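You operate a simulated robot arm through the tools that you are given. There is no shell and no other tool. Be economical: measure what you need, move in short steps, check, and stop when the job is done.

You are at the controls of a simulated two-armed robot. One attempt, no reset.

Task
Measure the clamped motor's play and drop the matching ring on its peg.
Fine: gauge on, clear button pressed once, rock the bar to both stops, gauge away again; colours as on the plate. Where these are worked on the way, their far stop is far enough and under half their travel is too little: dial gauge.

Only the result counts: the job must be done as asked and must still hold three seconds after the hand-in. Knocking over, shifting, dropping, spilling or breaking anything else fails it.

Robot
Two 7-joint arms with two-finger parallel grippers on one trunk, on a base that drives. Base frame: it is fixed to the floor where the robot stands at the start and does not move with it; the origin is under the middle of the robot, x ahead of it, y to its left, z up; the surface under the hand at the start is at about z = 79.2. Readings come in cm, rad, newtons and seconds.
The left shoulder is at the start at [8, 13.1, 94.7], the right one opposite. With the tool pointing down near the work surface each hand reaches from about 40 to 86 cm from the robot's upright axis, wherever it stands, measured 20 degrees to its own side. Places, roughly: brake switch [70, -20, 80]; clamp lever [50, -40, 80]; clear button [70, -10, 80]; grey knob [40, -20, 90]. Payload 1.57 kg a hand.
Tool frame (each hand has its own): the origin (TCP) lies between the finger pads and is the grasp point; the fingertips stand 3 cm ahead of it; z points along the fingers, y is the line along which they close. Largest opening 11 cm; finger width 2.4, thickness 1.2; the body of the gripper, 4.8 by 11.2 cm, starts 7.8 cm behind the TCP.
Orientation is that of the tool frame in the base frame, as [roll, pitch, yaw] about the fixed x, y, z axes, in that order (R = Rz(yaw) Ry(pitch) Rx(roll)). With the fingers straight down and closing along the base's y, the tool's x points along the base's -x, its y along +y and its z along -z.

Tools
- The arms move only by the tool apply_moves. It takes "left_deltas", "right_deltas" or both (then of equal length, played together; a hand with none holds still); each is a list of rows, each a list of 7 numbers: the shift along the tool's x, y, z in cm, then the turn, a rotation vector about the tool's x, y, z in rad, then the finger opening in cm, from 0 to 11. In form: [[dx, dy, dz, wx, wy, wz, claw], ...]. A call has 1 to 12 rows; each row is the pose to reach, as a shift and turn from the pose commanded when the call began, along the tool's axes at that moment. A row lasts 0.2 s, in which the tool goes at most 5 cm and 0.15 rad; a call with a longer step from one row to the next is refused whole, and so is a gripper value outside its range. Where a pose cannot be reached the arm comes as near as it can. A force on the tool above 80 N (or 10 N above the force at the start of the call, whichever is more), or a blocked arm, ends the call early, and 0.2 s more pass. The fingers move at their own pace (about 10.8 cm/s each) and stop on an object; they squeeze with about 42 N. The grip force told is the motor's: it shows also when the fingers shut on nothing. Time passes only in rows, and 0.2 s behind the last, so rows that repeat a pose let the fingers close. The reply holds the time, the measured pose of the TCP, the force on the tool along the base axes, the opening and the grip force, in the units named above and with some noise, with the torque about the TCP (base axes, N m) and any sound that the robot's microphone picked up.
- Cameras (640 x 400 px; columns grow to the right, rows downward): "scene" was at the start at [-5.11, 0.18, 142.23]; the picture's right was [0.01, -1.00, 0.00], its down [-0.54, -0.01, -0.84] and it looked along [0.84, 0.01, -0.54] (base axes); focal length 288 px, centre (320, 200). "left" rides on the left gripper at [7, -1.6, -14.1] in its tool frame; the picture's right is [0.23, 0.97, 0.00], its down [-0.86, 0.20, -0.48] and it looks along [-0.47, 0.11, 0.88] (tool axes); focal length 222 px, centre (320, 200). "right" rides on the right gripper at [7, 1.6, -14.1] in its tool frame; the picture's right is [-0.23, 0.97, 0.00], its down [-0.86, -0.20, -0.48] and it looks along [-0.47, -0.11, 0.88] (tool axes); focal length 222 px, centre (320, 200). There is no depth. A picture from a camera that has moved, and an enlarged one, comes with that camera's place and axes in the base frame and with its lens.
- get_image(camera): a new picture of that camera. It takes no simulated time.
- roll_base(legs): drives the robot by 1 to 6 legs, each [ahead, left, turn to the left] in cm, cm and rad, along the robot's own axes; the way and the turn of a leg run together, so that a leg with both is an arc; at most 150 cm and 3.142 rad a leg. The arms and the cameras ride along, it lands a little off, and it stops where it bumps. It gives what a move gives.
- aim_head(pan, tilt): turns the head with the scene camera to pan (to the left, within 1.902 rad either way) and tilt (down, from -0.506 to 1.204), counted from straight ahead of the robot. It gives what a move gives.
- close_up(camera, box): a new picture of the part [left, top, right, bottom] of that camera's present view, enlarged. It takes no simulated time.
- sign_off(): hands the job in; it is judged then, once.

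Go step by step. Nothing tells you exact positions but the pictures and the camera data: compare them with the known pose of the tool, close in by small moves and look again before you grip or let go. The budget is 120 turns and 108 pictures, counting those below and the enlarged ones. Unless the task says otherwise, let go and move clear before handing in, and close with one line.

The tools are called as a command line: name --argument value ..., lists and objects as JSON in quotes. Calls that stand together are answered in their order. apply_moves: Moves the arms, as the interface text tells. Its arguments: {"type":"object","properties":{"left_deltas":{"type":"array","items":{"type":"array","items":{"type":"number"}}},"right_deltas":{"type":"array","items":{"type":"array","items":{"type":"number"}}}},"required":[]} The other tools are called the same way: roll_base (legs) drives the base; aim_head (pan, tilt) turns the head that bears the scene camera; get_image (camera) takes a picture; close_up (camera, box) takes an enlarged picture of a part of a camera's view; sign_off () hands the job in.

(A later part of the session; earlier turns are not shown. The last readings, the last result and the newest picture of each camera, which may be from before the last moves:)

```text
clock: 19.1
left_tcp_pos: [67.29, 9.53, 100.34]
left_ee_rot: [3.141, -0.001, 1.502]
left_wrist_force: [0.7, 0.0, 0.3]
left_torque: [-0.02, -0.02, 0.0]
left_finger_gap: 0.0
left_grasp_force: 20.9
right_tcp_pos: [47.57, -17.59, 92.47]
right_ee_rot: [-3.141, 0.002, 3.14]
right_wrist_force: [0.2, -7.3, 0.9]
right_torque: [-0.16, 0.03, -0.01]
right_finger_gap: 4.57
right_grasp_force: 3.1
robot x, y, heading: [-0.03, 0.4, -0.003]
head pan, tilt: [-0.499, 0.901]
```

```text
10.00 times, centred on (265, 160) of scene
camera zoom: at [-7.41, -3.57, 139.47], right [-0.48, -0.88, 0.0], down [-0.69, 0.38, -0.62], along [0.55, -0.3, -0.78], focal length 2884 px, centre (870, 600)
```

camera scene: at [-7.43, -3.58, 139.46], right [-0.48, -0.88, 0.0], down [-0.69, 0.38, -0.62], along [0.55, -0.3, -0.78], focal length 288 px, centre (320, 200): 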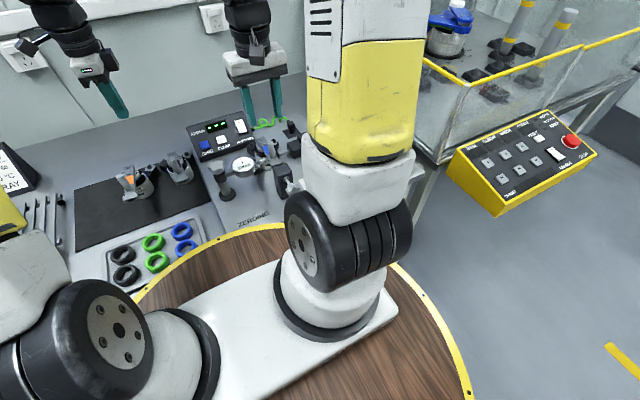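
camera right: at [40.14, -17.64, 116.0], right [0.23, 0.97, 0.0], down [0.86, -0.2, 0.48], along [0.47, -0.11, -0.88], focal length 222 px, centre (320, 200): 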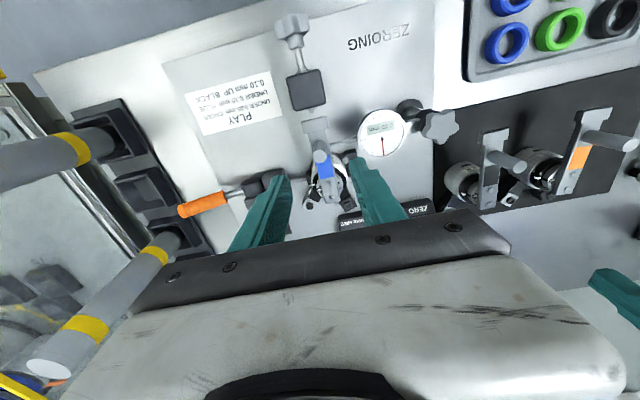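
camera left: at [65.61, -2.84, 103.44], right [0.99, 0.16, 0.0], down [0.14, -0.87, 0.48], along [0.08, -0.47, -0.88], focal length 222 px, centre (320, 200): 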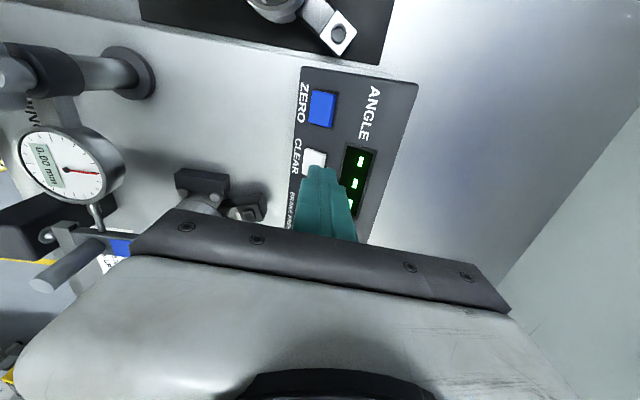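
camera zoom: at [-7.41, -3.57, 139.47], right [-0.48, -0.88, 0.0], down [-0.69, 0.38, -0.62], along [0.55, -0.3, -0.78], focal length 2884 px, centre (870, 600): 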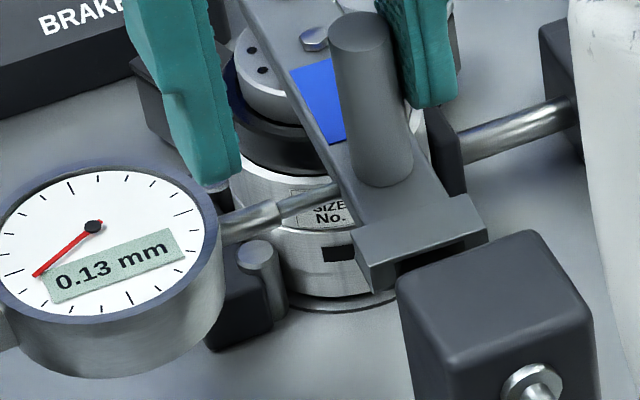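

Reading is 0.13. I'll press a little further to confirm the stop, then release and see whether the dial holds the span.

apply_moves --right_deltas '[[0, 0.3, 0, 0, 0, 0, 4], [0, 0.5, 0, 0, 0, 0, 4], [0, 0.5, 0, 0, 0, 0, 4]]'

close_up --camera "scene" --box '[240, 140, 290, 180]'

apply_moves --right_deltas '[[0, -0.8, 0, 0, 0, 0, 4.5], [0, -1.7, 0, 0, 0, 0, 5], [0, -2.2, 0, 0, 0, 0, 5], [0, -2.2, -3, 0, 0, 0, 5], [0, -2.2, -7, 0, 0, 0, 5], [0, -2.2, -11, 0, 0, 0, 5]]'

close_up --camera "scene" --box '[240, 140, 290, 180]'

```text
clock: 19.9
left_tcp_pos: [67.38, 9.47, 100.26]
left_ee_rot: [3.139, 0.001, 1.502]
left_wrist_force: [-0.1, 0.4, -1.3]
left_torque: [0.0, 0.0, -0.01]
left_finger_gap: 0.0
left_grasp_force: 20.8
right_tcp_pos: [47.57, -17.04, 92.52]
right_ee_rot: [3.141, -0.001, 3.141]
right_wrist_force: [0.8, -16.0, -3.9]
right_torque: [-0.38, -0.03, 0.03]
right_finger_gap: 5.41
right_grasp_force: 8.1
robot x, y, heading: [-0.18, -0.14, -0.0]
head pan, tilt: [-0.499, 0.901]
```

```text
10.00 times, centred on (265, 160) of scene
camera zoom: at [-7.4, -3.62, 139.46], right [-0.48, -0.88, 0.0], down [-0.69, 0.38, -0.62], along [0.55, -0.3, -0.78], focal length 2884 px, centre (870, 600)
```

zoom: 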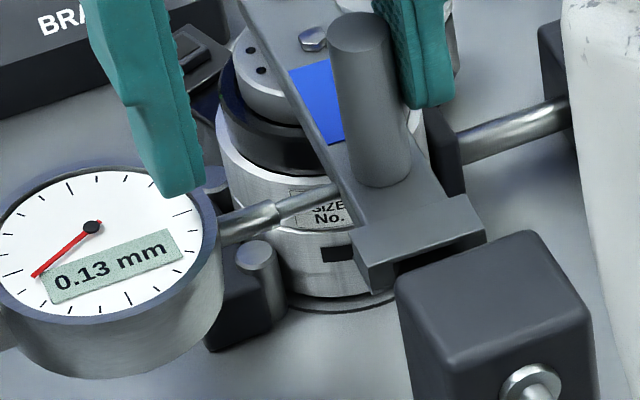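

```text
clock: 21.3
left_tcp_pos: [67.38, 9.67, 100.37]
left_ee_rot: [-3.141, 0.0, 1.501]
left_wrist_force: [0.7, -0.1, 0.2]
left_torque: [0.0, -0.03, 0.0]
left_finger_gap: 0.01
left_grasp_force: 21.6
right_tcp_pos: [47.57, -19.29, 103.65]
right_ee_rot: [-3.141, 0.0, -3.142]
right_wrist_force: [-0.5, -0.7, -0.4]
right_torque: [-0.01, 0.03, -0.04]
right_finger_gap: 5.02
right_grasp_force: 0.1
robot x, y, heading: [-0.1, -0.05, 0.004]
head pan, tilt: [-0.499, 0.901]
```

```text
10.00 times, centred on (265, 160) of scene
camera zoom: at [-7.38, -3.55, 139.47], right [-0.48, -0.88, 0.0], down [-0.69, 0.38, -0.62], along [0.55, -0.3, -0.78], focal length 2884 px, centre (870, 600)
```

zoom: 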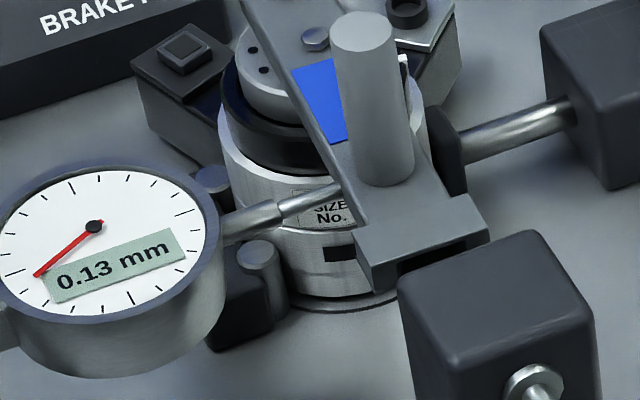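

Play is 0.13 mm, so the ring is black. I'll move the right hand clear and bring the left hand back to the dial to swing the gauge away.

apply_moves --right_deltas '[[0, -3, -3, 0, 0, 0, 5], [0, -6, -6, 0, 0, 0, 5], [-1, -9, -9, 0, 0, 0, 5], [-2, -12, -10, 0, 0, 0, 5], [-2, -13, -10, 0, 0, 0, 5], [-2, -13, -10, 0, 0, 0, 5], [-2, -13, -10, 0, 0, 0, 5], [-2, -13, -10, 0, 0, 0, 5], [-2, -13, -10, 0, 0, 0, 5], [-2, -13, -10, 0, 0, 0, 5]]' --left_deltas '[[0, 0, 0, 0, 0, 0, 2], [-2.2, -1.8, 0, 0, 0, 0, 5], [-5, -4, 0, 0, 0, 0, 7], [-8, -6.4, 0, 0, 0, 0, 7], [-11, -8.8, 0, 0, 0, 0, 7], [-14, -11.2, 0, 0, 0, 0, 7], [-17, -13.6, 0, 0, 0, 0, 7], [-19.5, -15.6, 0, 0, 0, 0, 7], [-22.2, -17.7, 0, 0, 0, 0, 7], [-22.2, -17.7, 4, 0, 0, 0, 7]]'

get_image --camera "left"

```text
clock: 23.5
left_tcp_pos: [47.97, -11.43, 96.44]
left_ee_rot: [3.141, 0.0, 1.5]
left_wrist_force: [0.2, 0.0, -0.7]
left_torque: [0.01, -0.03, -0.04]
left_finger_gap: 7.0
left_grasp_force: 0.1
right_tcp_pos: [49.4, -32.13, 113.61]
right_ee_rot: [3.142, 0.0, 3.141]
right_wrist_force: [-0.7, 0.0, 0.1]
right_torque: [-0.02, -0.03, -0.01]
right_finger_gap: 5.02
right_grasp_force: 0.0
robot x, y, heading: [0.33, 0.08, 0.0]
head pan, tilt: [-0.499, 0.901]
```

```text
64 pictures are left
camera left: at [46.85, -4.25, 110.48], right [0.99, 0.16, 0.0], down [0.14, -0.87, 0.48], along [0.08, -0.47, -0.88], focal length 222 px, centre (320, 200)
```

left: 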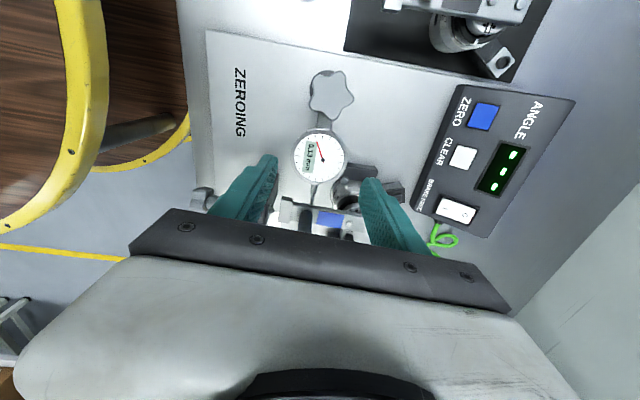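

apply_moves --left_deltas '[[0, 0, 3.5, 0, 0, -0.07, 7], [0, 0, 7.2, 0, 0, -0.07, 7]]'

apply_moves --left_deltas '[[0.06, 0.84, 0, 0, 0, -0.14, 6.6], [0.23, 1.66, 0, 0, 0, -0.28, 6.6], [0.52, 2.45, 0, 0, 0, -0.42, 6.6], [0.92, 3.19, 0, 0, 0, -0.56, 6.6], [1.41, 3.87, 0, 0, 0, -0.7, 6.6], [2.0, 4.47, 0, 0, 0, -0.84, 6.6]]'

get_image --camera "left"

```text
clock: 24.1
left_tcp_pos: [47.99, -11.47, 89.24]
left_ee_rot: [-3.14, -0.001, 1.571]
left_wrist_force: [-0.2, 0.5, 0.0]
left_torque: [0.0, 0.02, -0.02]
left_finger_gap: 7.01
left_grasp_force: 0.1
right_tcp_pos: [49.54, -32.21, 113.47]
right_ee_rot: [3.141, 0.001, 3.142]
right_wrist_force: [0.3, -0.2, -0.1]
right_torque: [0.01, -0.02, -0.02]
right_finger_gap: 5.0
right_grasp_force: 0.0
robot x, y, heading: [-0.03, -0.1, 0.002]
head pan, tilt: [-0.499, 0.901]
```

```text
clock: 25.5
left_tcp_pos: [52.61, -9.19, 89.14]
left_ee_rot: [-3.141, 0.0, 2.414]
left_wrist_force: [-0.1, -0.4, -0.7]
left_torque: [0.01, 0.0, 0.01]
left_finger_gap: 6.62
left_grasp_force: 0.0
right_tcp_pos: [49.47, -32.32, 113.53]
right_ee_rot: [-3.141, 0.0, 3.141]
right_wrist_force: [0.7, 0.3, -0.1]
right_torque: [0.03, 0.03, -0.02]
right_finger_gap: 5.02
right_grasp_force: 0.1
robot x, y, heading: [0.06, 0.21, -0.004]
head pan, tilt: [-0.499, 0.901]
```

```text
63 pictures are left
camera left: at [46.22, -5.81, 103.25], right [0.48, 0.88, 0.0], down [0.77, -0.42, 0.48], along [0.42, -0.23, -0.88], focal length 222 px, centre (320, 200)
```

left: 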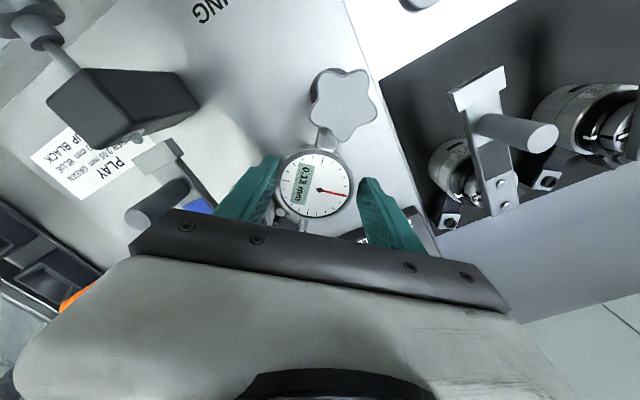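

apply_moves --left_deltas '[[0.06, 0.84, 0, 0, 0, -0.14, 6.6], [0.23, 1.66, 0, 0, 0, -0.28, 6.6], [0.52, 2.45, 0, 0, 0, -0.42, 6.6], [0.92, 3.19, 0, 0, 0, -0.56, 6.6], [1.41, 3.87, 0, 0, 0, -0.7, 6.6], [1.6, 4.15, 0, 0, 0, -0.75, 6.6], [1.85, 4.5, 0, 0, 0, -0.75, 6.6]]'

get_image --camera "left"

close_up --camera "scene" --box '[140, 100, 320, 220]'

```text
clock: 27.1
left_tcp_pos: [54.11, -4.95, 89.16]
left_ee_rot: [3.141, 0.001, -3.122]
left_wrist_force: [-0.6, -5.1, 0.6]
left_torque: [-0.08, 0.06, -0.11]
left_finger_gap: 7.01
left_grasp_force: 2.4
right_tcp_pos: [49.35, -32.34, 113.39]
right_ee_rot: [-3.141, 0.0, -3.14]
right_wrist_force: [0.3, -0.1, -0.2]
right_torque: [-0.02, 0.01, 0.01]
right_finger_gap: 5.05
right_grasp_force: 0.2
robot x, y, heading: [-0.26, 0.03, -0.004]
head pan, tilt: [-0.499, 0.901]
```

```text
62 pictures are left
camera left: at [47.15, -6.51, 103.31], right [-0.25, 0.97, 0.0], down [0.85, 0.22, 0.48], along [0.46, 0.12, -0.88], focal length 222 px, centre (320, 200)
```

left: 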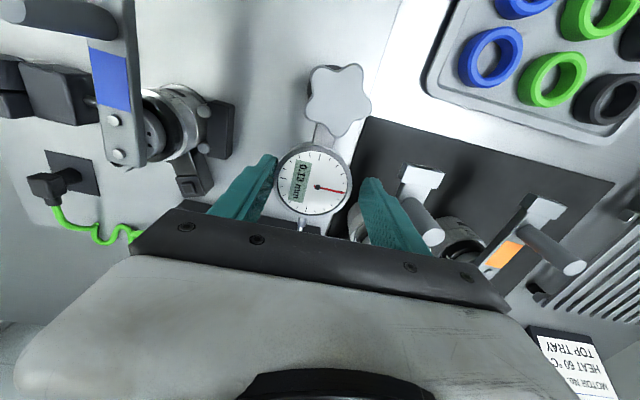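

```text
3.33 times, centred on (230, 160) of scene
camera zoom: at [-7.42, -3.57, 139.46], right [-0.48, -0.88, 0.0], down [-0.69, 0.38, -0.62], along [0.55, -0.3, -0.78], focal length 961 px, centre (620, 333)
```

zoom: 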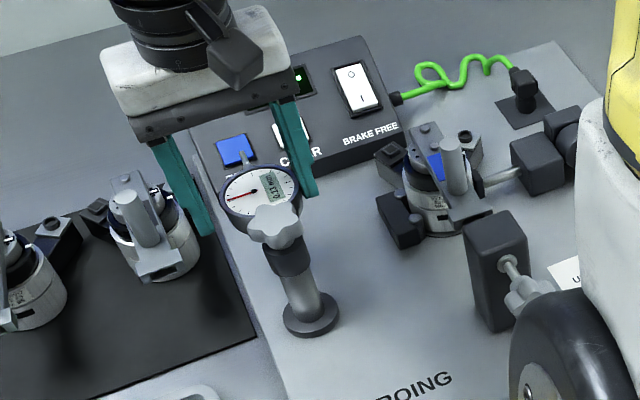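

The gauge is back at its far stop. Now I'll lift the left hand off and go over the black rings.

apply_moves --left_deltas '[[0, -0.45, 0, 0, 0, 0, 7], [0, -0.45, -4, 0, 0, 0, 7], [0, -0.45, -8, 0, 0, 0, 7], [0, -0.45, -12, 0, 0, 0, 7], [2, 3, -14, 0, 0, 0, 8], [4, 7, -14, 0, 0, 0, 8], [6, 11, -14, 0, 0, 0, 8], [8, 15, -14, 0, 0, 0, 8], [10, 19, -14, 0, 0, 0, 8], [11, 22, -14, 0, 0, 0, 8], [12, 25, -14, 0, 0, 0, 8]]'

get_image --camera "left"

aim_head --pan 0.2 --tilt 0.9

get_image --camera "scene"

```text
clock: 29.5
left_tcp_pos: [41.59, 20.16, 103.2]
left_ee_rot: [3.141, 0.0, -3.123]
left_wrist_force: [0.4, 0.8, -0.2]
left_torque: [-0.02, 0.01, -0.01]
left_finger_gap: 8.0
left_grasp_force: 0.1
right_tcp_pos: [49.37, -32.33, 113.55]
right_ee_rot: [3.141, 0.001, -3.141]
right_wrist_force: [-0.2, 0.3, -0.2]
right_torque: [0.01, -0.01, -0.01]
right_finger_gap: 5.0
right_grasp_force: 0.1
robot x, y, heading: [0.17, -0.51, -0.002]
head pan, tilt: [-0.499, 0.901]
```

```text
60 pictures are left
camera left: at [34.69, 18.44, 117.28], right [-0.25, 0.97, 0.0], down [0.85, 0.22, 0.48], along [0.46, 0.12, -0.88], focal length 222 px, centre (320, 200)
```

left: 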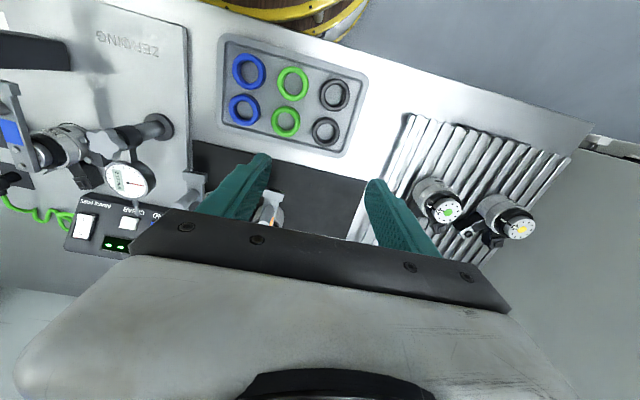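

```text
clock: 30.6
left_tcp_pos: [41.69, 20.15, 103.07]
left_ee_rot: [3.141, 0.0, -3.124]
left_wrist_force: [0.0, -0.1, -0.3]
left_torque: [-0.03, -0.01, -0.01]
left_finger_gap: 8.01
left_grasp_force: 0.1
right_tcp_pos: [49.55, -32.27, 113.47]
right_ee_rot: [3.14, 0.0, -3.141]
right_wrist_force: [-0.6, -1.1, 0.5]
right_torque: [-0.02, 0.0, 0.02]
right_finger_gap: 5.01
right_grasp_force: 0.0
robot x, y, heading: [-0.33, -0.12, 0.003]
head pan, tilt: [0.201, 0.901]
```

```text
59 pictures are left
camera scene: at [-6.65, 1.57, 139.47], right [0.2, -0.98, 0.0], down [-0.77, -0.16, -0.62], along [0.61, 0.12, -0.78], focal length 288 px, centre (320, 200)
```

scene: 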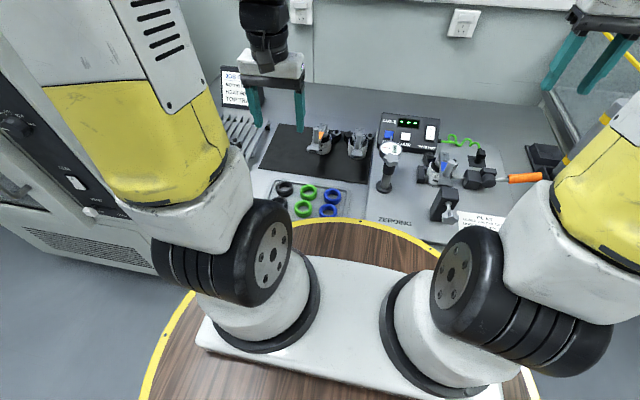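

close_up --camera "left" --box '[210, 20, 390, 170]'

close_up --camera "scene" --box '[240, 150, 380, 240]'

```text
2.67 times, centred on (300, 95) of left
camera zoom: at [34.7, 18.4, 117.29], right [-0.25, 0.97, 0.0], down [0.85, 0.22, 0.48], along [0.46, 0.12, -0.88], focal length 592 px, centre (373, 480)
```

zoom: 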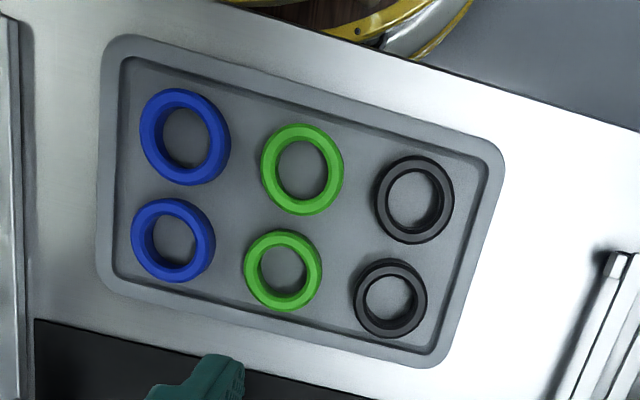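

```text
4.44 times, centred on (310, 195) of scene
camera zoom: at [-6.65, 1.57, 139.47], right [0.2, -0.98, 0.0], down [-0.77, -0.16, -0.62], along [0.61, 0.12, -0.78], focal length 1282 px, centre (364, 222)
```

zoom: 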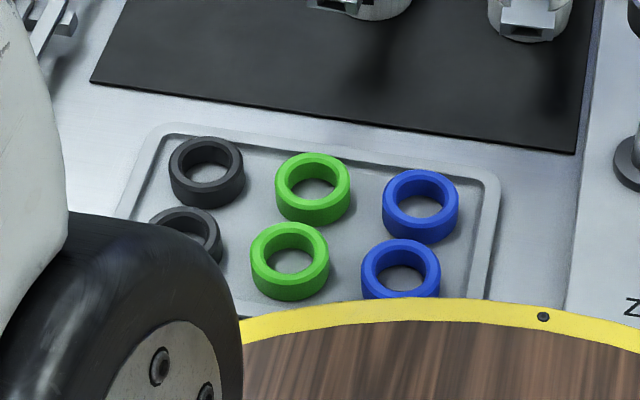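

The far black ring is near (41.3,21.0), about 4.4 cm in diameter. I'll lower above it and check alignment.

apply_moves --left_deltas '[[0.3, 0.8, 4, 0, 0, 0, 6], [0.35, 0.85, 8, 0, 0, 0, 5.2], [0.35, 0.85, 12, 0, 0, 0, 5.2], [0.35, 0.85, 15, 0, 0, 0, 5.2]]'

close_up --camera "left" --box '[230, 60, 410, 220]'

close_up --camera "scene" --box '[240, 150, 380, 240]'

```text
clock: 31.6
left_tcp_pos: [41.09, 20.75, 88.17]
left_ee_rot: [3.141, 0.0, -3.121]
left_wrist_force: [0.1, -0.1, -0.2]
left_torque: [0.0, -0.03, 0.01]
left_finger_gap: 5.19
left_grasp_force: 0.1
right_tcp_pos: [49.4, -32.21, 113.57]
right_ee_rot: [3.14, -0.001, 3.142]
right_wrist_force: [-0.9, 0.6, 0.2]
right_torque: [0.01, -0.01, 0.02]
right_finger_gap: 5.02
right_grasp_force: 0.1
robot x, y, heading: [0.08, -0.28, 0.002]
head pan, tilt: [0.201, 0.901]
```

```text
2.50 times, centred on (320, 140) of left
camera zoom: at [34.21, 19.16, 102.25], right [-0.25, 0.97, 0.0], down [0.85, 0.22, 0.48], along [0.46, 0.12, -0.88], focal length 555 px, centre (320, 350)
```

zoom: 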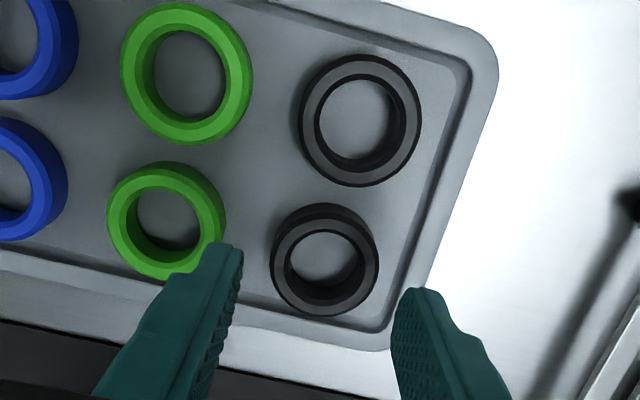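

```text
4.44 times, centred on (310, 195) of scene
camera zoom: at [-6.68, 1.57, 139.46], right [0.2, -0.98, 0.0], down [-0.77, -0.16, -0.62], along [0.61, 0.12, -0.78], focal length 1282 px, centre (364, 222)
```

zoom: 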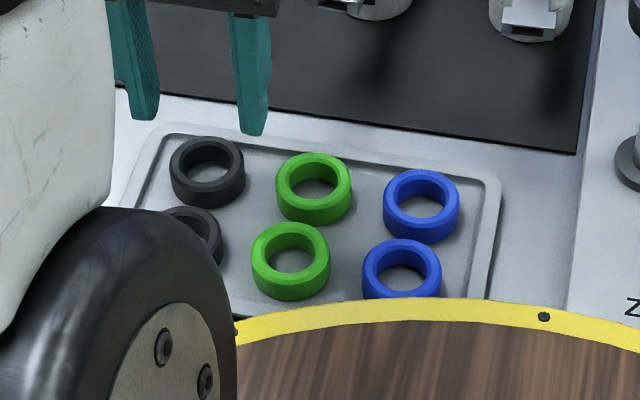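

apply_moves --left_deltas '[[-0.3, 0.45, 0, 0, 0, 0, 5.2], [-0.3, 0.45, 3.2, 0, 0, 0, 5.2]]'

close_up --camera "left" --box '[230, 80, 410, 240]'

close_up --camera "scene" --box '[240, 150, 340, 220]'

```text
clock: 32.2
left_tcp_pos: [41.44, 21.33, 84.84]
left_ee_rot: [-3.141, 0.0, -3.122]
left_wrist_force: [0.6, -0.6, 0.1]
left_torque: [0.0, -0.03, -0.01]
left_finger_gap: 5.2
left_grasp_force: 0.1
right_tcp_pos: [49.46, -32.32, 113.36]
right_ee_rot: [-3.142, 0.0, 3.141]
right_wrist_force: [-1.4, 0.5, -0.2]
right_torque: [0.01, -0.06, 0.03]
right_finger_gap: 5.05
right_grasp_force: 0.0
robot x, y, heading: [0.27, 0.11, -0.001]
head pan, tilt: [0.201, 0.901]
```

```text
2.50 times, centred on (320, 160) of left
camera zoom: at [34.57, 19.61, 99.06], right [-0.25, 0.97, 0.0], down [0.85, 0.22, 0.48], along [0.46, 0.12, -0.88], focal length 555 px, centre (320, 300)
```

zoom: 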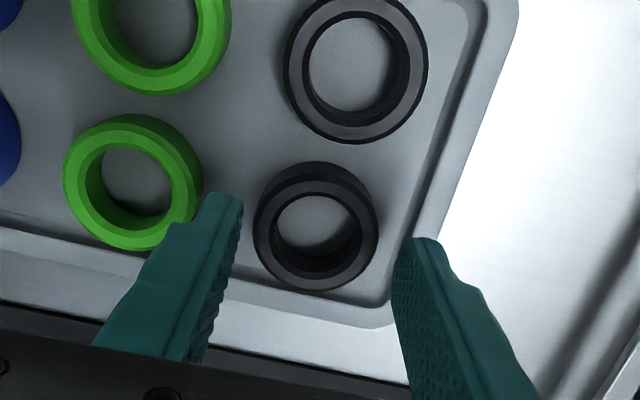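

```text
5.71 times, centred on (290, 185) of scene
camera zoom: at [-6.68, 1.57, 139.46], right [0.2, -0.98, 0.0], down [-0.77, -0.16, -0.62], along [0.61, 0.12, -0.78], focal length 1648 px, centre (491, 286)
```

zoom: 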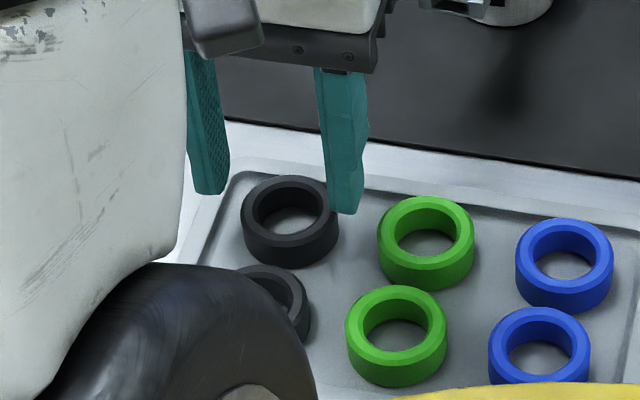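

Aligned. I'll lower to grip height and close.

apply_moves --left_deltas '[[-0.1, -0.1, 1, 0, 0, 0, 5.2], [-0.1, -0.1, 1.7, 0, 0, 0, 5.2], [-0.1, -0.1, 1.7, 0, 0, 0, 4], [-0.1, -0.1, 1.7, 0, 0, 0, 3], [-0.1, -0.1, 1.7, 0, 0, 0, 3]]'

close_up --camera "left" --box '[230, 80, 410, 240]'

close_up --camera "scene" --box '[240, 150, 340, 220]'

```text
clock: 33.4
left_tcp_pos: [41.71, 21.21, 83.14]
left_ee_rot: [-3.141, -0.001, -3.122]
left_wrist_force: [-0.7, 0.3, 0.6]
left_torque: [0.01, 0.03, -0.01]
left_finger_gap: 4.19
left_grasp_force: 42.1
right_tcp_pos: [49.49, -32.27, 113.5]
right_ee_rot: [3.141, 0.002, 3.142]
right_wrist_force: [-0.6, -1.1, 0.5]
right_torque: [-0.01, 0.05, -0.01]
right_finger_gap: 5.0
right_grasp_force: 0.0
robot x, y, heading: [0.03, -0.25, -0.002]
head pan, tilt: [0.201, 0.901]
```

```text
2.50 times, centred on (320, 160) of left
camera zoom: at [34.7, 19.52, 97.33], right [-0.25, 0.97, 0.0], down [0.85, 0.22, 0.48], along [0.46, 0.12, -0.88], focal length 555 px, centre (320, 300)
```

zoom: 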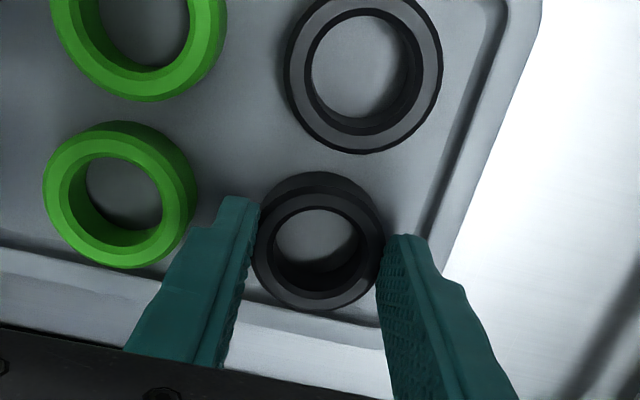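

```text
5.71 times, centred on (290, 185) of scene
camera zoom: at [-6.65, 1.57, 139.47], right [0.2, -0.98, 0.0], down [-0.77, -0.16, -0.62], along [0.61, 0.12, -0.78], focal length 1648 px, centre (491, 286)
```

zoom: 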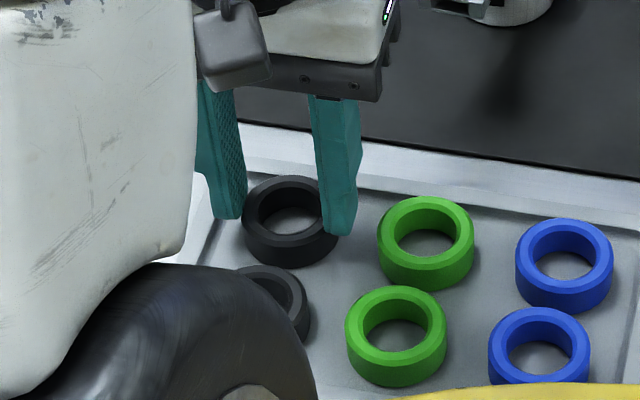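

Gripped (4.19 cm). Lifting.

apply_moves --left_deltas '[[0, 0, -2, 0, 0, 0, 3], [0, 0, -5, 0, 0, 0, 3], [0, 0, -9, 0, 0, 0, 3], [0, 0, -13, 0, 0, 0, 3], [0, 0, -17, 0, 0, 0, 3]]'

close_up --camera "left" --box '[230, 80, 410, 240]'

get_image --camera "scene"

```text
clock: 34.6
left_tcp_pos: [41.71, 21.1, 100.35]
left_ee_rot: [3.141, -0.001, -3.121]
left_wrist_force: [-0.3, 0.0, 0.0]
left_torque: [0.02, 0.01, 0.0]
left_finger_gap: 4.16
left_grasp_force: 41.5
right_tcp_pos: [49.4, -32.31, 113.4]
right_ee_rot: [3.141, 0.001, 3.141]
right_wrist_force: [0.2, -0.1, -0.1]
right_torque: [-0.03, -0.01, -0.01]
right_finger_gap: 4.98
right_grasp_force: 0.1
robot x, y, heading: [0.21, 0.58, -0.002]
head pan, tilt: [0.201, 0.901]
```

```text
2.50 times, centred on (320, 160) of left
camera zoom: at [34.75, 19.43, 114.45], right [-0.25, 0.97, 0.0], down [0.85, 0.22, 0.48], along [0.46, 0.12, -0.88], focal length 555 px, centre (320, 300)
```

zoom: 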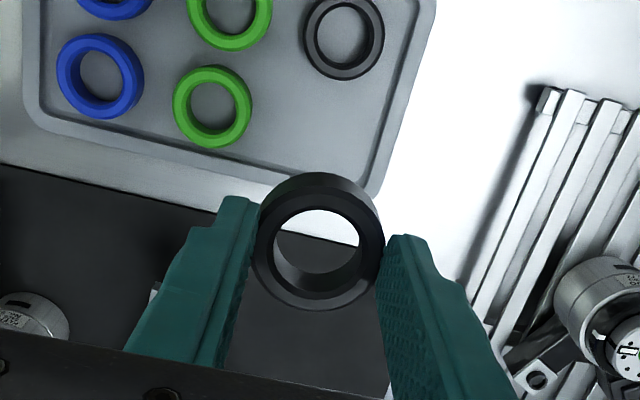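

```text
49 pictures are left
camera scene: at [-6.62, 1.58, 139.47], right [0.2, -0.98, 0.0], down [-0.77, -0.16, -0.62], along [0.61, 0.12, -0.78], focal length 288 px, centre (320, 200)
```

scene: 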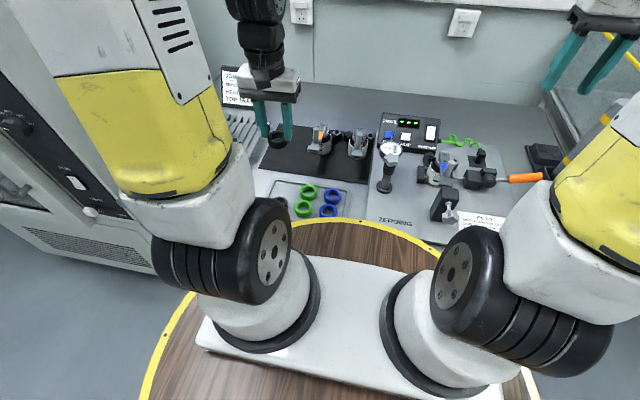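

The ring is held level. I'll re-measure the peg now that the bar was rocked.

get_image --camera "right"

close_up --camera "scene" --box '[370, 130, 480, 220]'

```text
48 pictures are left
camera right: at [42.5, -30.61, 127.57], right [0.23, 0.97, 0.0], down [0.86, -0.2, 0.48], along [0.47, -0.11, -0.88], focal length 222 px, centre (320, 200)
```

right: 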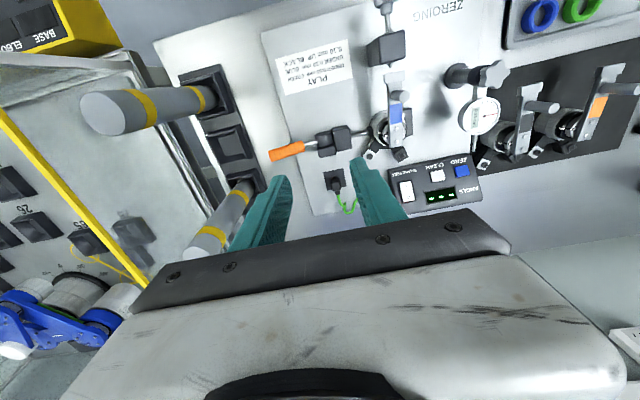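

```text
4.44 times, centred on (425, 175) of scene
camera zoom: at [-6.62, 1.58, 139.47], right [0.2, -0.98, 0.0], down [-0.77, -0.16, -0.62], along [0.61, 0.12, -0.78], focal length 1282 px, centre (-147, 311)
```

zoom: 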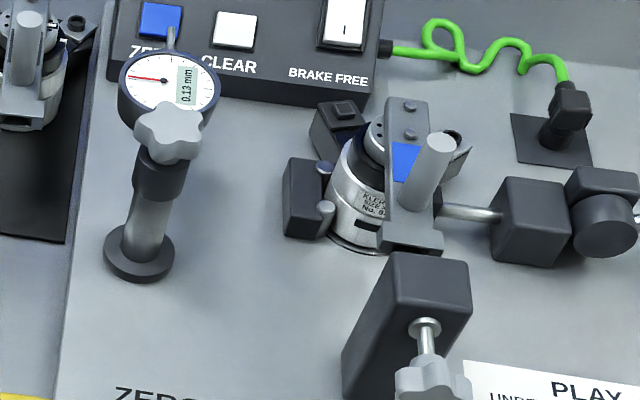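

The peg top is at (47.6,-19.2,92.3), both views agreeing. I'll move the right hand out of the way and carry the ring over the peg, staying high.

apply_moves --right_deltas '[[0, -3, -1, 0, 0, 0, 5], [0, -6, -2, 0, 0, 0, 5], [0, -9, -3, 0, 0, 0, 5], [0, -12, -3, 0, 0, 0, 5], [0, -14, -3, 0, 0, 0, 5], [0, -14, -3, 0, 0, 0, 5], [0, -14, -3, 0, 0, 0, 5], [0, -14, -3, 0, 0, 0, 5], [0, -14, -3, 0, 0, 0, 5], [0, -14, -3, 0, 0, 0, 5], [0, -14, -3, 0, 0, 0, 5], [0, -14, -3, 0, 0, 0, 5]]' --left_deltas '[[-0.5, -3, -1, 0, 0, 0, 3], [-1, -6.5, -1, 0, 0, 0, 3], [-1.5, -10, -1, 0, 0, 0, 3], [-2, -13.5, -1, 0, 0, 0, 3], [-2.5, -17, -1, 0, 0, 0, 3], [-3, -20.5, -1, 0, 0, 0, 3], [-3.5, -24, -1, 0, 0, 0, 3], [-4, -27.5, -1, 0, 0, 0, 3], [-4.5, -31, -1, 0, 0, 0, 3], [-5, -34.5, -1, 0, 0, 0, 3], [-5.3, -38, -1, 0, 0, 0, 3], [-5.53, -40.4, -1, 0, 0, 0, 3]]'

get_image --camera "left"

close_up --camera "scene" --box '[370, 110, 480, 210]'

get_image --camera "right"

```text
clock: 37.2
left_tcp_pos: [48.03, -19.07, 101.28]
left_ee_rot: [3.141, 0.0, -3.121]
left_wrist_force: [0.4, 0.0, -1.1]
left_torque: [-0.01, -0.01, 0.03]
left_finger_gap: 4.17
left_grasp_force: 42.2
right_tcp_pos: [49.38, -46.21, 116.54]
right_ee_rot: [3.141, -0.001, 3.141]
right_wrist_force: [1.6, 0.4, 0.4]
right_torque: [0.0, -0.01, -0.02]
right_finger_gap: 5.02
right_grasp_force: 0.1
robot x, y, heading: [-0.07, -0.06, -0.004]
head pan, tilt: [0.201, 0.901]
```

```text
46 pictures are left
camera left: at [41.08, -20.73, 115.4], right [-0.25, 0.97, 0.0], down [0.85, 0.22, 0.48], along [0.46, 0.12, -0.88], focal length 222 px, centre (320, 200)
```

left: 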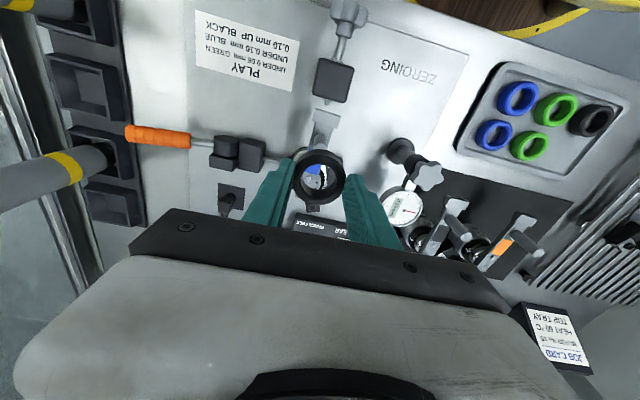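

```text
4.00 times, centred on (425, 160) of scene
camera zoom: at [-6.65, 1.59, 139.47], right [0.2, -0.98, 0.0], down [-0.77, -0.16, -0.62], along [0.61, 0.12, -0.78], focal length 1154 px, centre (-100, 360)
```

zoom: 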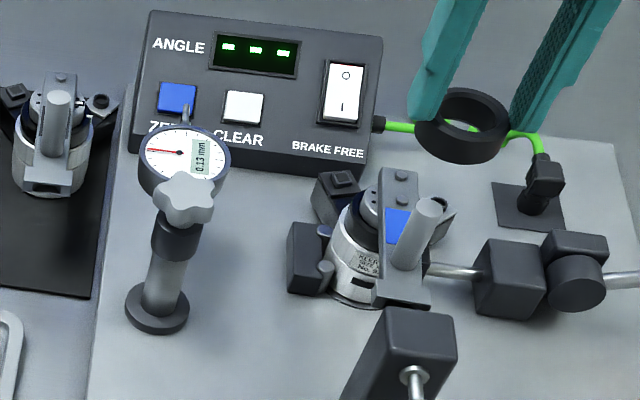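

```text
44 pictures are left
camera right: at [42.46, -44.57, 130.65], right [0.23, 0.97, 0.0], down [0.86, -0.2, 0.48], along [0.47, -0.11, -0.88], focal length 222 px, centre (320, 200)
```

right: 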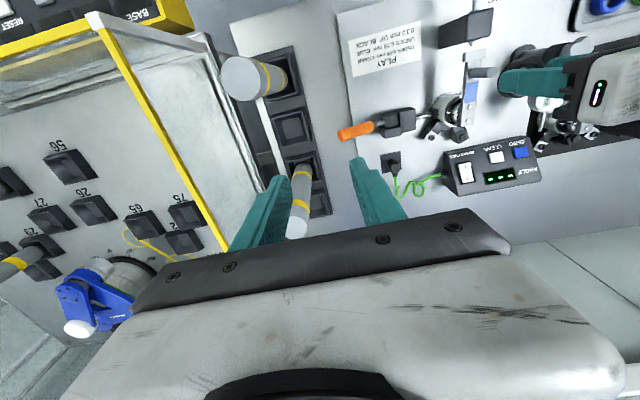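

close_up --camera "left" --box '[270, 90, 390, 220]'

close_up --camera "right" --box '[420, 20, 600, 140]'

```text
3.08 times, centred on (330, 155) of left
camera zoom: at [41.08, -20.73, 115.4], right [-0.25, 0.97, 0.0], down [0.85, 0.22, 0.48], along [0.46, 0.12, -0.88], focal length 684 px, centre (289, 338)
```

zoom: 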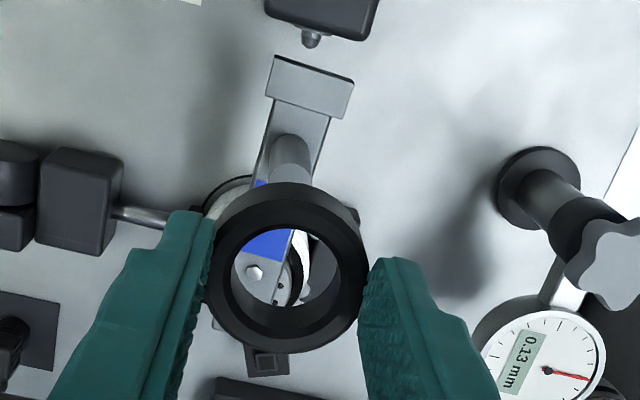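

```text
3.33 times, centred on (510, 80) of right
camera zoom: at [42.46, -44.57, 130.65], right [0.23, 0.97, 0.0], down [0.86, -0.2, 0.48], along [0.47, -0.11, -0.88], focal length 740 px, centre (-313, 600)
```

zoom: 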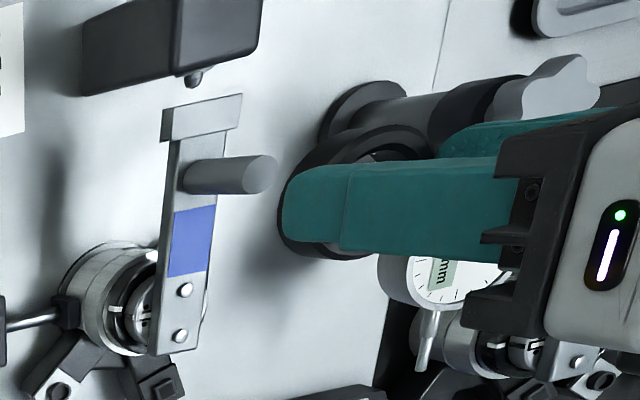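

By the left camera the ring centre and the peg line up to within a few millimetres. I'll lower to just above the peg and recheck.

apply_moves --left_deltas '[[0, 0, 1.5, 0, 0, 0, 3], [0, 0, 3, 0, 0, 0, 3], [0, 0, 4, 0, 0, 0, 3]]'

close_up --camera "left" --box '[270, 90, 390, 220]'

close_up --camera "scene" --box '[410, 110, 480, 180]'

close_up --camera "right" --box '[420, 20, 600, 140]'

```text
clock: 38.0
left_tcp_pos: [47.97, -19.02, 97.24]
left_ee_rot: [3.141, 0.001, -3.122]
left_wrist_force: [-0.1, -0.8, -0.5]
left_torque: [-0.06, -0.01, 0.02]
left_finger_gap: 4.16
left_grasp_force: 42.1
right_tcp_pos: [49.54, -46.16, 116.62]
right_ee_rot: [3.141, -0.001, 3.141]
right_wrist_force: [0.0, -0.2, 0.0]
right_torque: [0.0, -0.01, 0.04]
right_finger_gap: 5.03
right_grasp_force: 0.1
robot x, y, heading: [-0.24, -0.52, 0.001]
head pan, tilt: [0.201, 0.901]
```

```text
3.08 times, centred on (330, 155) of left
camera zoom: at [41.08, -20.76, 111.36], right [-0.25, 0.97, 0.0], down [0.85, 0.22, 0.48], along [0.46, 0.12, -0.88], focal length 684 px, centre (289, 338)
```

zoom: 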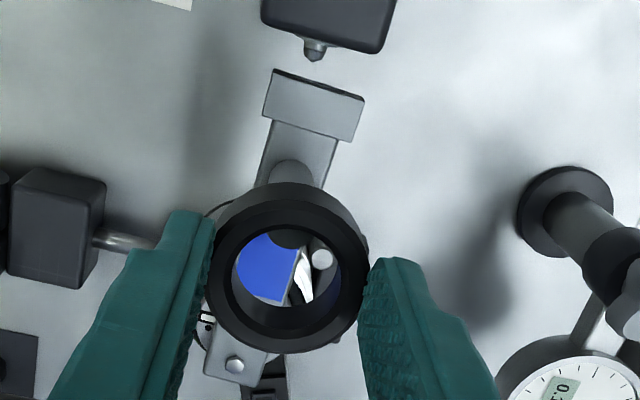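

```text
5.71 times, centred on (445, 145) of scene
camera zoom: at [-6.65, 1.57, 139.47], right [0.2, -0.98, 0.0], down [-0.77, -0.16, -0.62], along [0.61, 0.12, -0.78], focal length 1648 px, centre (-394, 514)
```

zoom: 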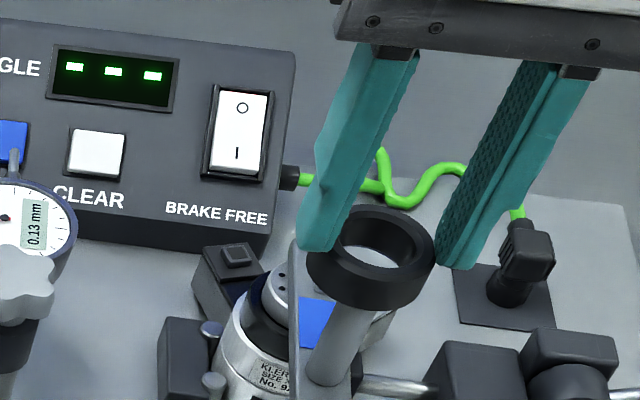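

```text
3.33 times, centred on (510, 80) of right
camera zoom: at [42.46, -44.59, 130.64], right [0.23, 0.97, 0.0], down [0.86, -0.2, 0.48], along [0.47, -0.11, -0.88], focal length 740 px, centre (-313, 600)
```

zoom: 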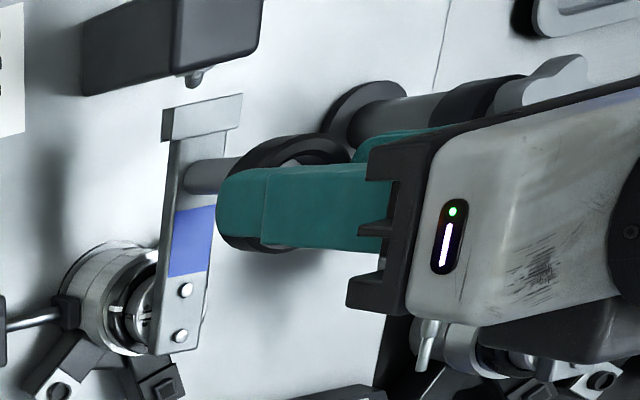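

apply_moves --left_deltas '[[-0.2, 0, 0.5, 0, 0, 0, 3], [-0.2, 0, 0.8, 0, 0, 0, 3]]'

close_up --camera "left" --box '[290, 130, 350, 190]'

close_up --camera "scene" --box '[420, 130, 470, 180]'

```text
clock: 38.6
left_tcp_pos: [48.0, -19.04, 96.51]
left_ee_rot: [3.142, 0.0, -3.121]
left_wrist_force: [-9.2, -0.6, 13.4]
left_torque: [-0.05, 0.59, -0.05]
left_finger_gap: 4.17
left_grasp_force: 42.2
right_tcp_pos: [49.38, -46.17, 116.59]
right_ee_rot: [-3.141, -0.001, 3.141]
right_wrist_force: [-0.5, -0.6, -0.3]
right_torque: [0.02, 0.01, 0.01]
right_finger_gap: 5.03
right_grasp_force: 0.1
robot x, y, heading: [0.06, -0.26, 0.001]
head pan, tilt: [0.201, 0.901]
```

```text
6.67 times, centred on (320, 160) of left
camera zoom: at [41.13, -20.77, 110.67], right [-0.25, 0.97, 0.0], down [0.85, 0.22, 0.48], along [0.46, 0.12, -0.88], focal length 1481 px, centre (320, 467)
```

zoom: 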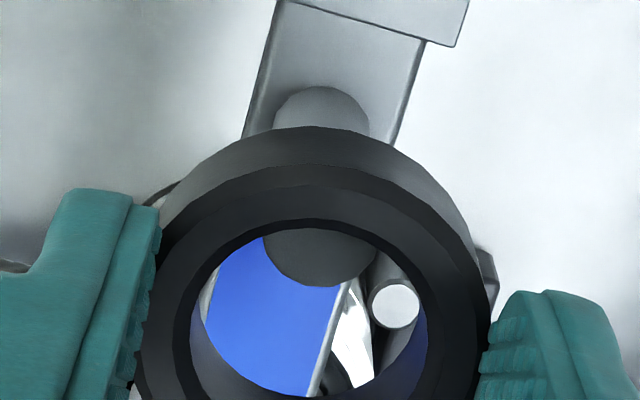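

```text
8.00 times, centred on (445, 155) of scene
camera zoom: at [-6.72, 1.58, 139.46], right [0.2, -0.98, 0.0], down [-0.77, -0.16, -0.62], along [0.61, 0.12, -0.78], focal length 2307 px, centre (-680, 560)
```

zoom: 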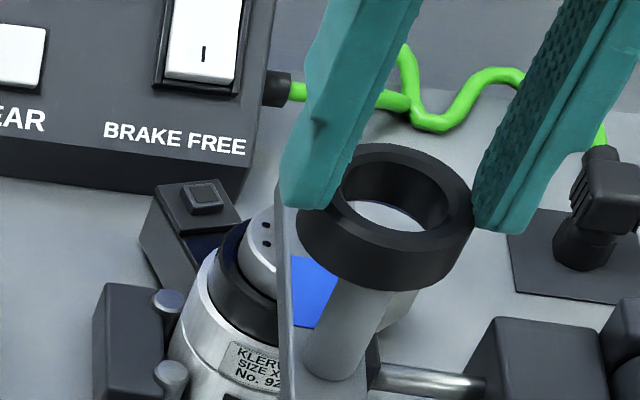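

Contact came early with sideways force: the ring is a bit too far ahead. I'll back up, shift 4 mm toward the robot and try again gently.

apply_moves --left_deltas '[[0, 0, -0.9, 0, 0, 0, 3], [0.4, 0, -0.9, 0, 0, 0, 3], [0.4, 0, -0.9, 0, 0, 0, 3]]'

close_up --camera "left" --box '[290, 130, 350, 190]'

close_up --camera "scene" --box '[420, 130, 470, 180]'

```text
clock: 39.4
left_tcp_pos: [47.86, -19.07, 97.35]
left_ee_rot: [-3.141, 0.001, -3.12]
left_wrist_force: [1.4, 0.2, -0.4]
left_torque: [-0.03, 0.01, 0.01]
left_finger_gap: 4.17
left_grasp_force: 42.2
right_tcp_pos: [49.48, -46.23, 116.62]
right_ee_rot: [3.141, 0.0, 3.141]
right_wrist_force: [0.0, 0.4, -0.2]
right_torque: [0.0, 0.0, 0.02]
right_finger_gap: 5.02
right_grasp_force: 0.2
robot x, y, heading: [0.18, -0.06, 0.003]
head pan, tilt: [0.201, 0.901]
```

```text
6.67 times, centred on (320, 160) of left
camera zoom: at [40.91, -20.72, 111.47], right [-0.25, 0.97, 0.0], down [0.85, 0.22, 0.48], along [0.46, 0.12, -0.88], focal length 1481 px, centre (320, 467)
```

zoom: 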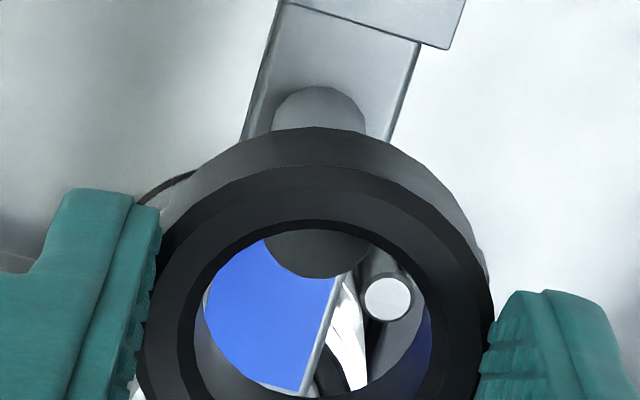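

```text
8.00 times, centred on (445, 155) of scene
camera zoom: at [-6.64, 1.56, 139.47], right [0.2, -0.98, 0.0], down [-0.77, -0.16, -0.62], along [0.61, 0.12, -0.78], focal length 2307 px, centre (-680, 560)
```

zoom: 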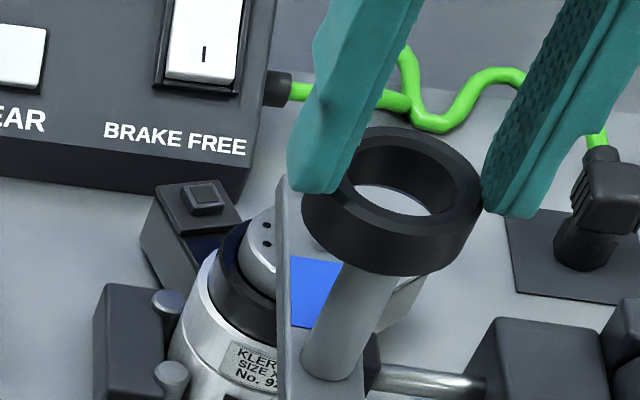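

The contact torque and the left view agree that the peg is on the robot side of the hole, so I'll shift another 4 mm that way and lower gently.

apply_moves --left_deltas '[[0.4, 0, 0, 0, 0, 0, 3], [0.4, 0, 0.5, 0, 0, 0, 3], [0.4, 0, 0.9, 0, 0, 0, 3], [0.4, 0, 1.2, 0, 0, 0, 3]]'

close_up --camera "left" --box '[290, 130, 350, 190]'

close_up --camera "scene" --box '[420, 130, 470, 180]'

```text
clock: 40.4
left_tcp_pos: [47.44, -19.11, 96.14]
left_ee_rot: [3.141, -0.001, -3.122]
left_wrist_force: [0.7, 0.2, -0.9]
left_torque: [0.02, 0.03, -0.01]
left_finger_gap: 4.15
left_grasp_force: 41.7
right_tcp_pos: [49.35, -46.25, 116.56]
right_ee_rot: [-3.141, -0.001, -3.141]
right_wrist_force: [-0.2, -1.7, 0.0]
right_torque: [0.0, -0.01, -0.03]
right_finger_gap: 5.0
right_grasp_force: 0.0
robot x, y, heading: [0.43, 0.12, -0.001]
head pan, tilt: [0.201, 0.901]
```

```text
6.67 times, centred on (320, 160) of left
camera zoom: at [40.46, -20.78, 110.28], right [-0.25, 0.97, 0.0], down [0.85, 0.22, 0.48], along [0.46, 0.12, -0.88], focal length 1481 px, centre (320, 467)
```

zoom: 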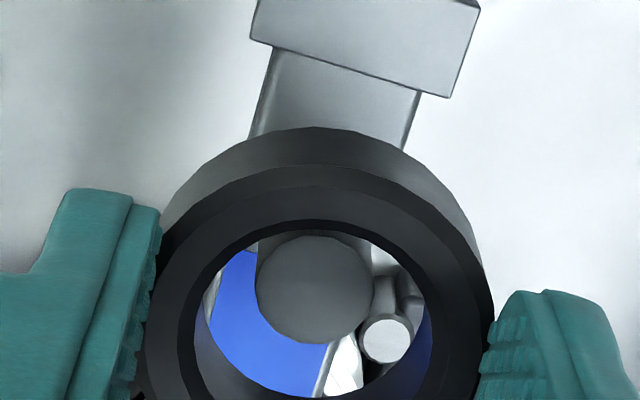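

```text
8.00 times, centred on (445, 155) of scene
camera zoom: at [-6.65, 1.56, 139.47], right [0.2, -0.98, 0.0], down [-0.77, -0.16, -0.62], along [0.61, 0.12, -0.78], focal length 2307 px, centre (-680, 560)
```

zoom: 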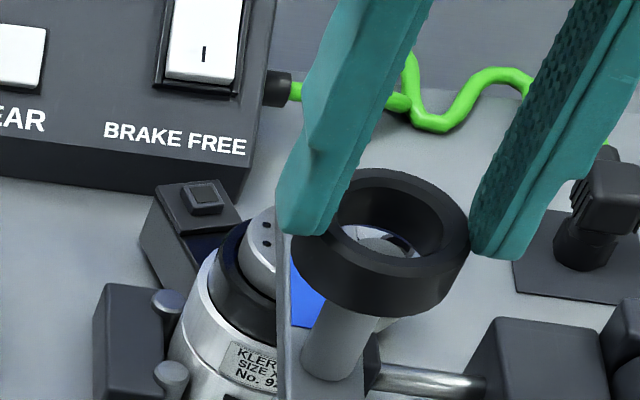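

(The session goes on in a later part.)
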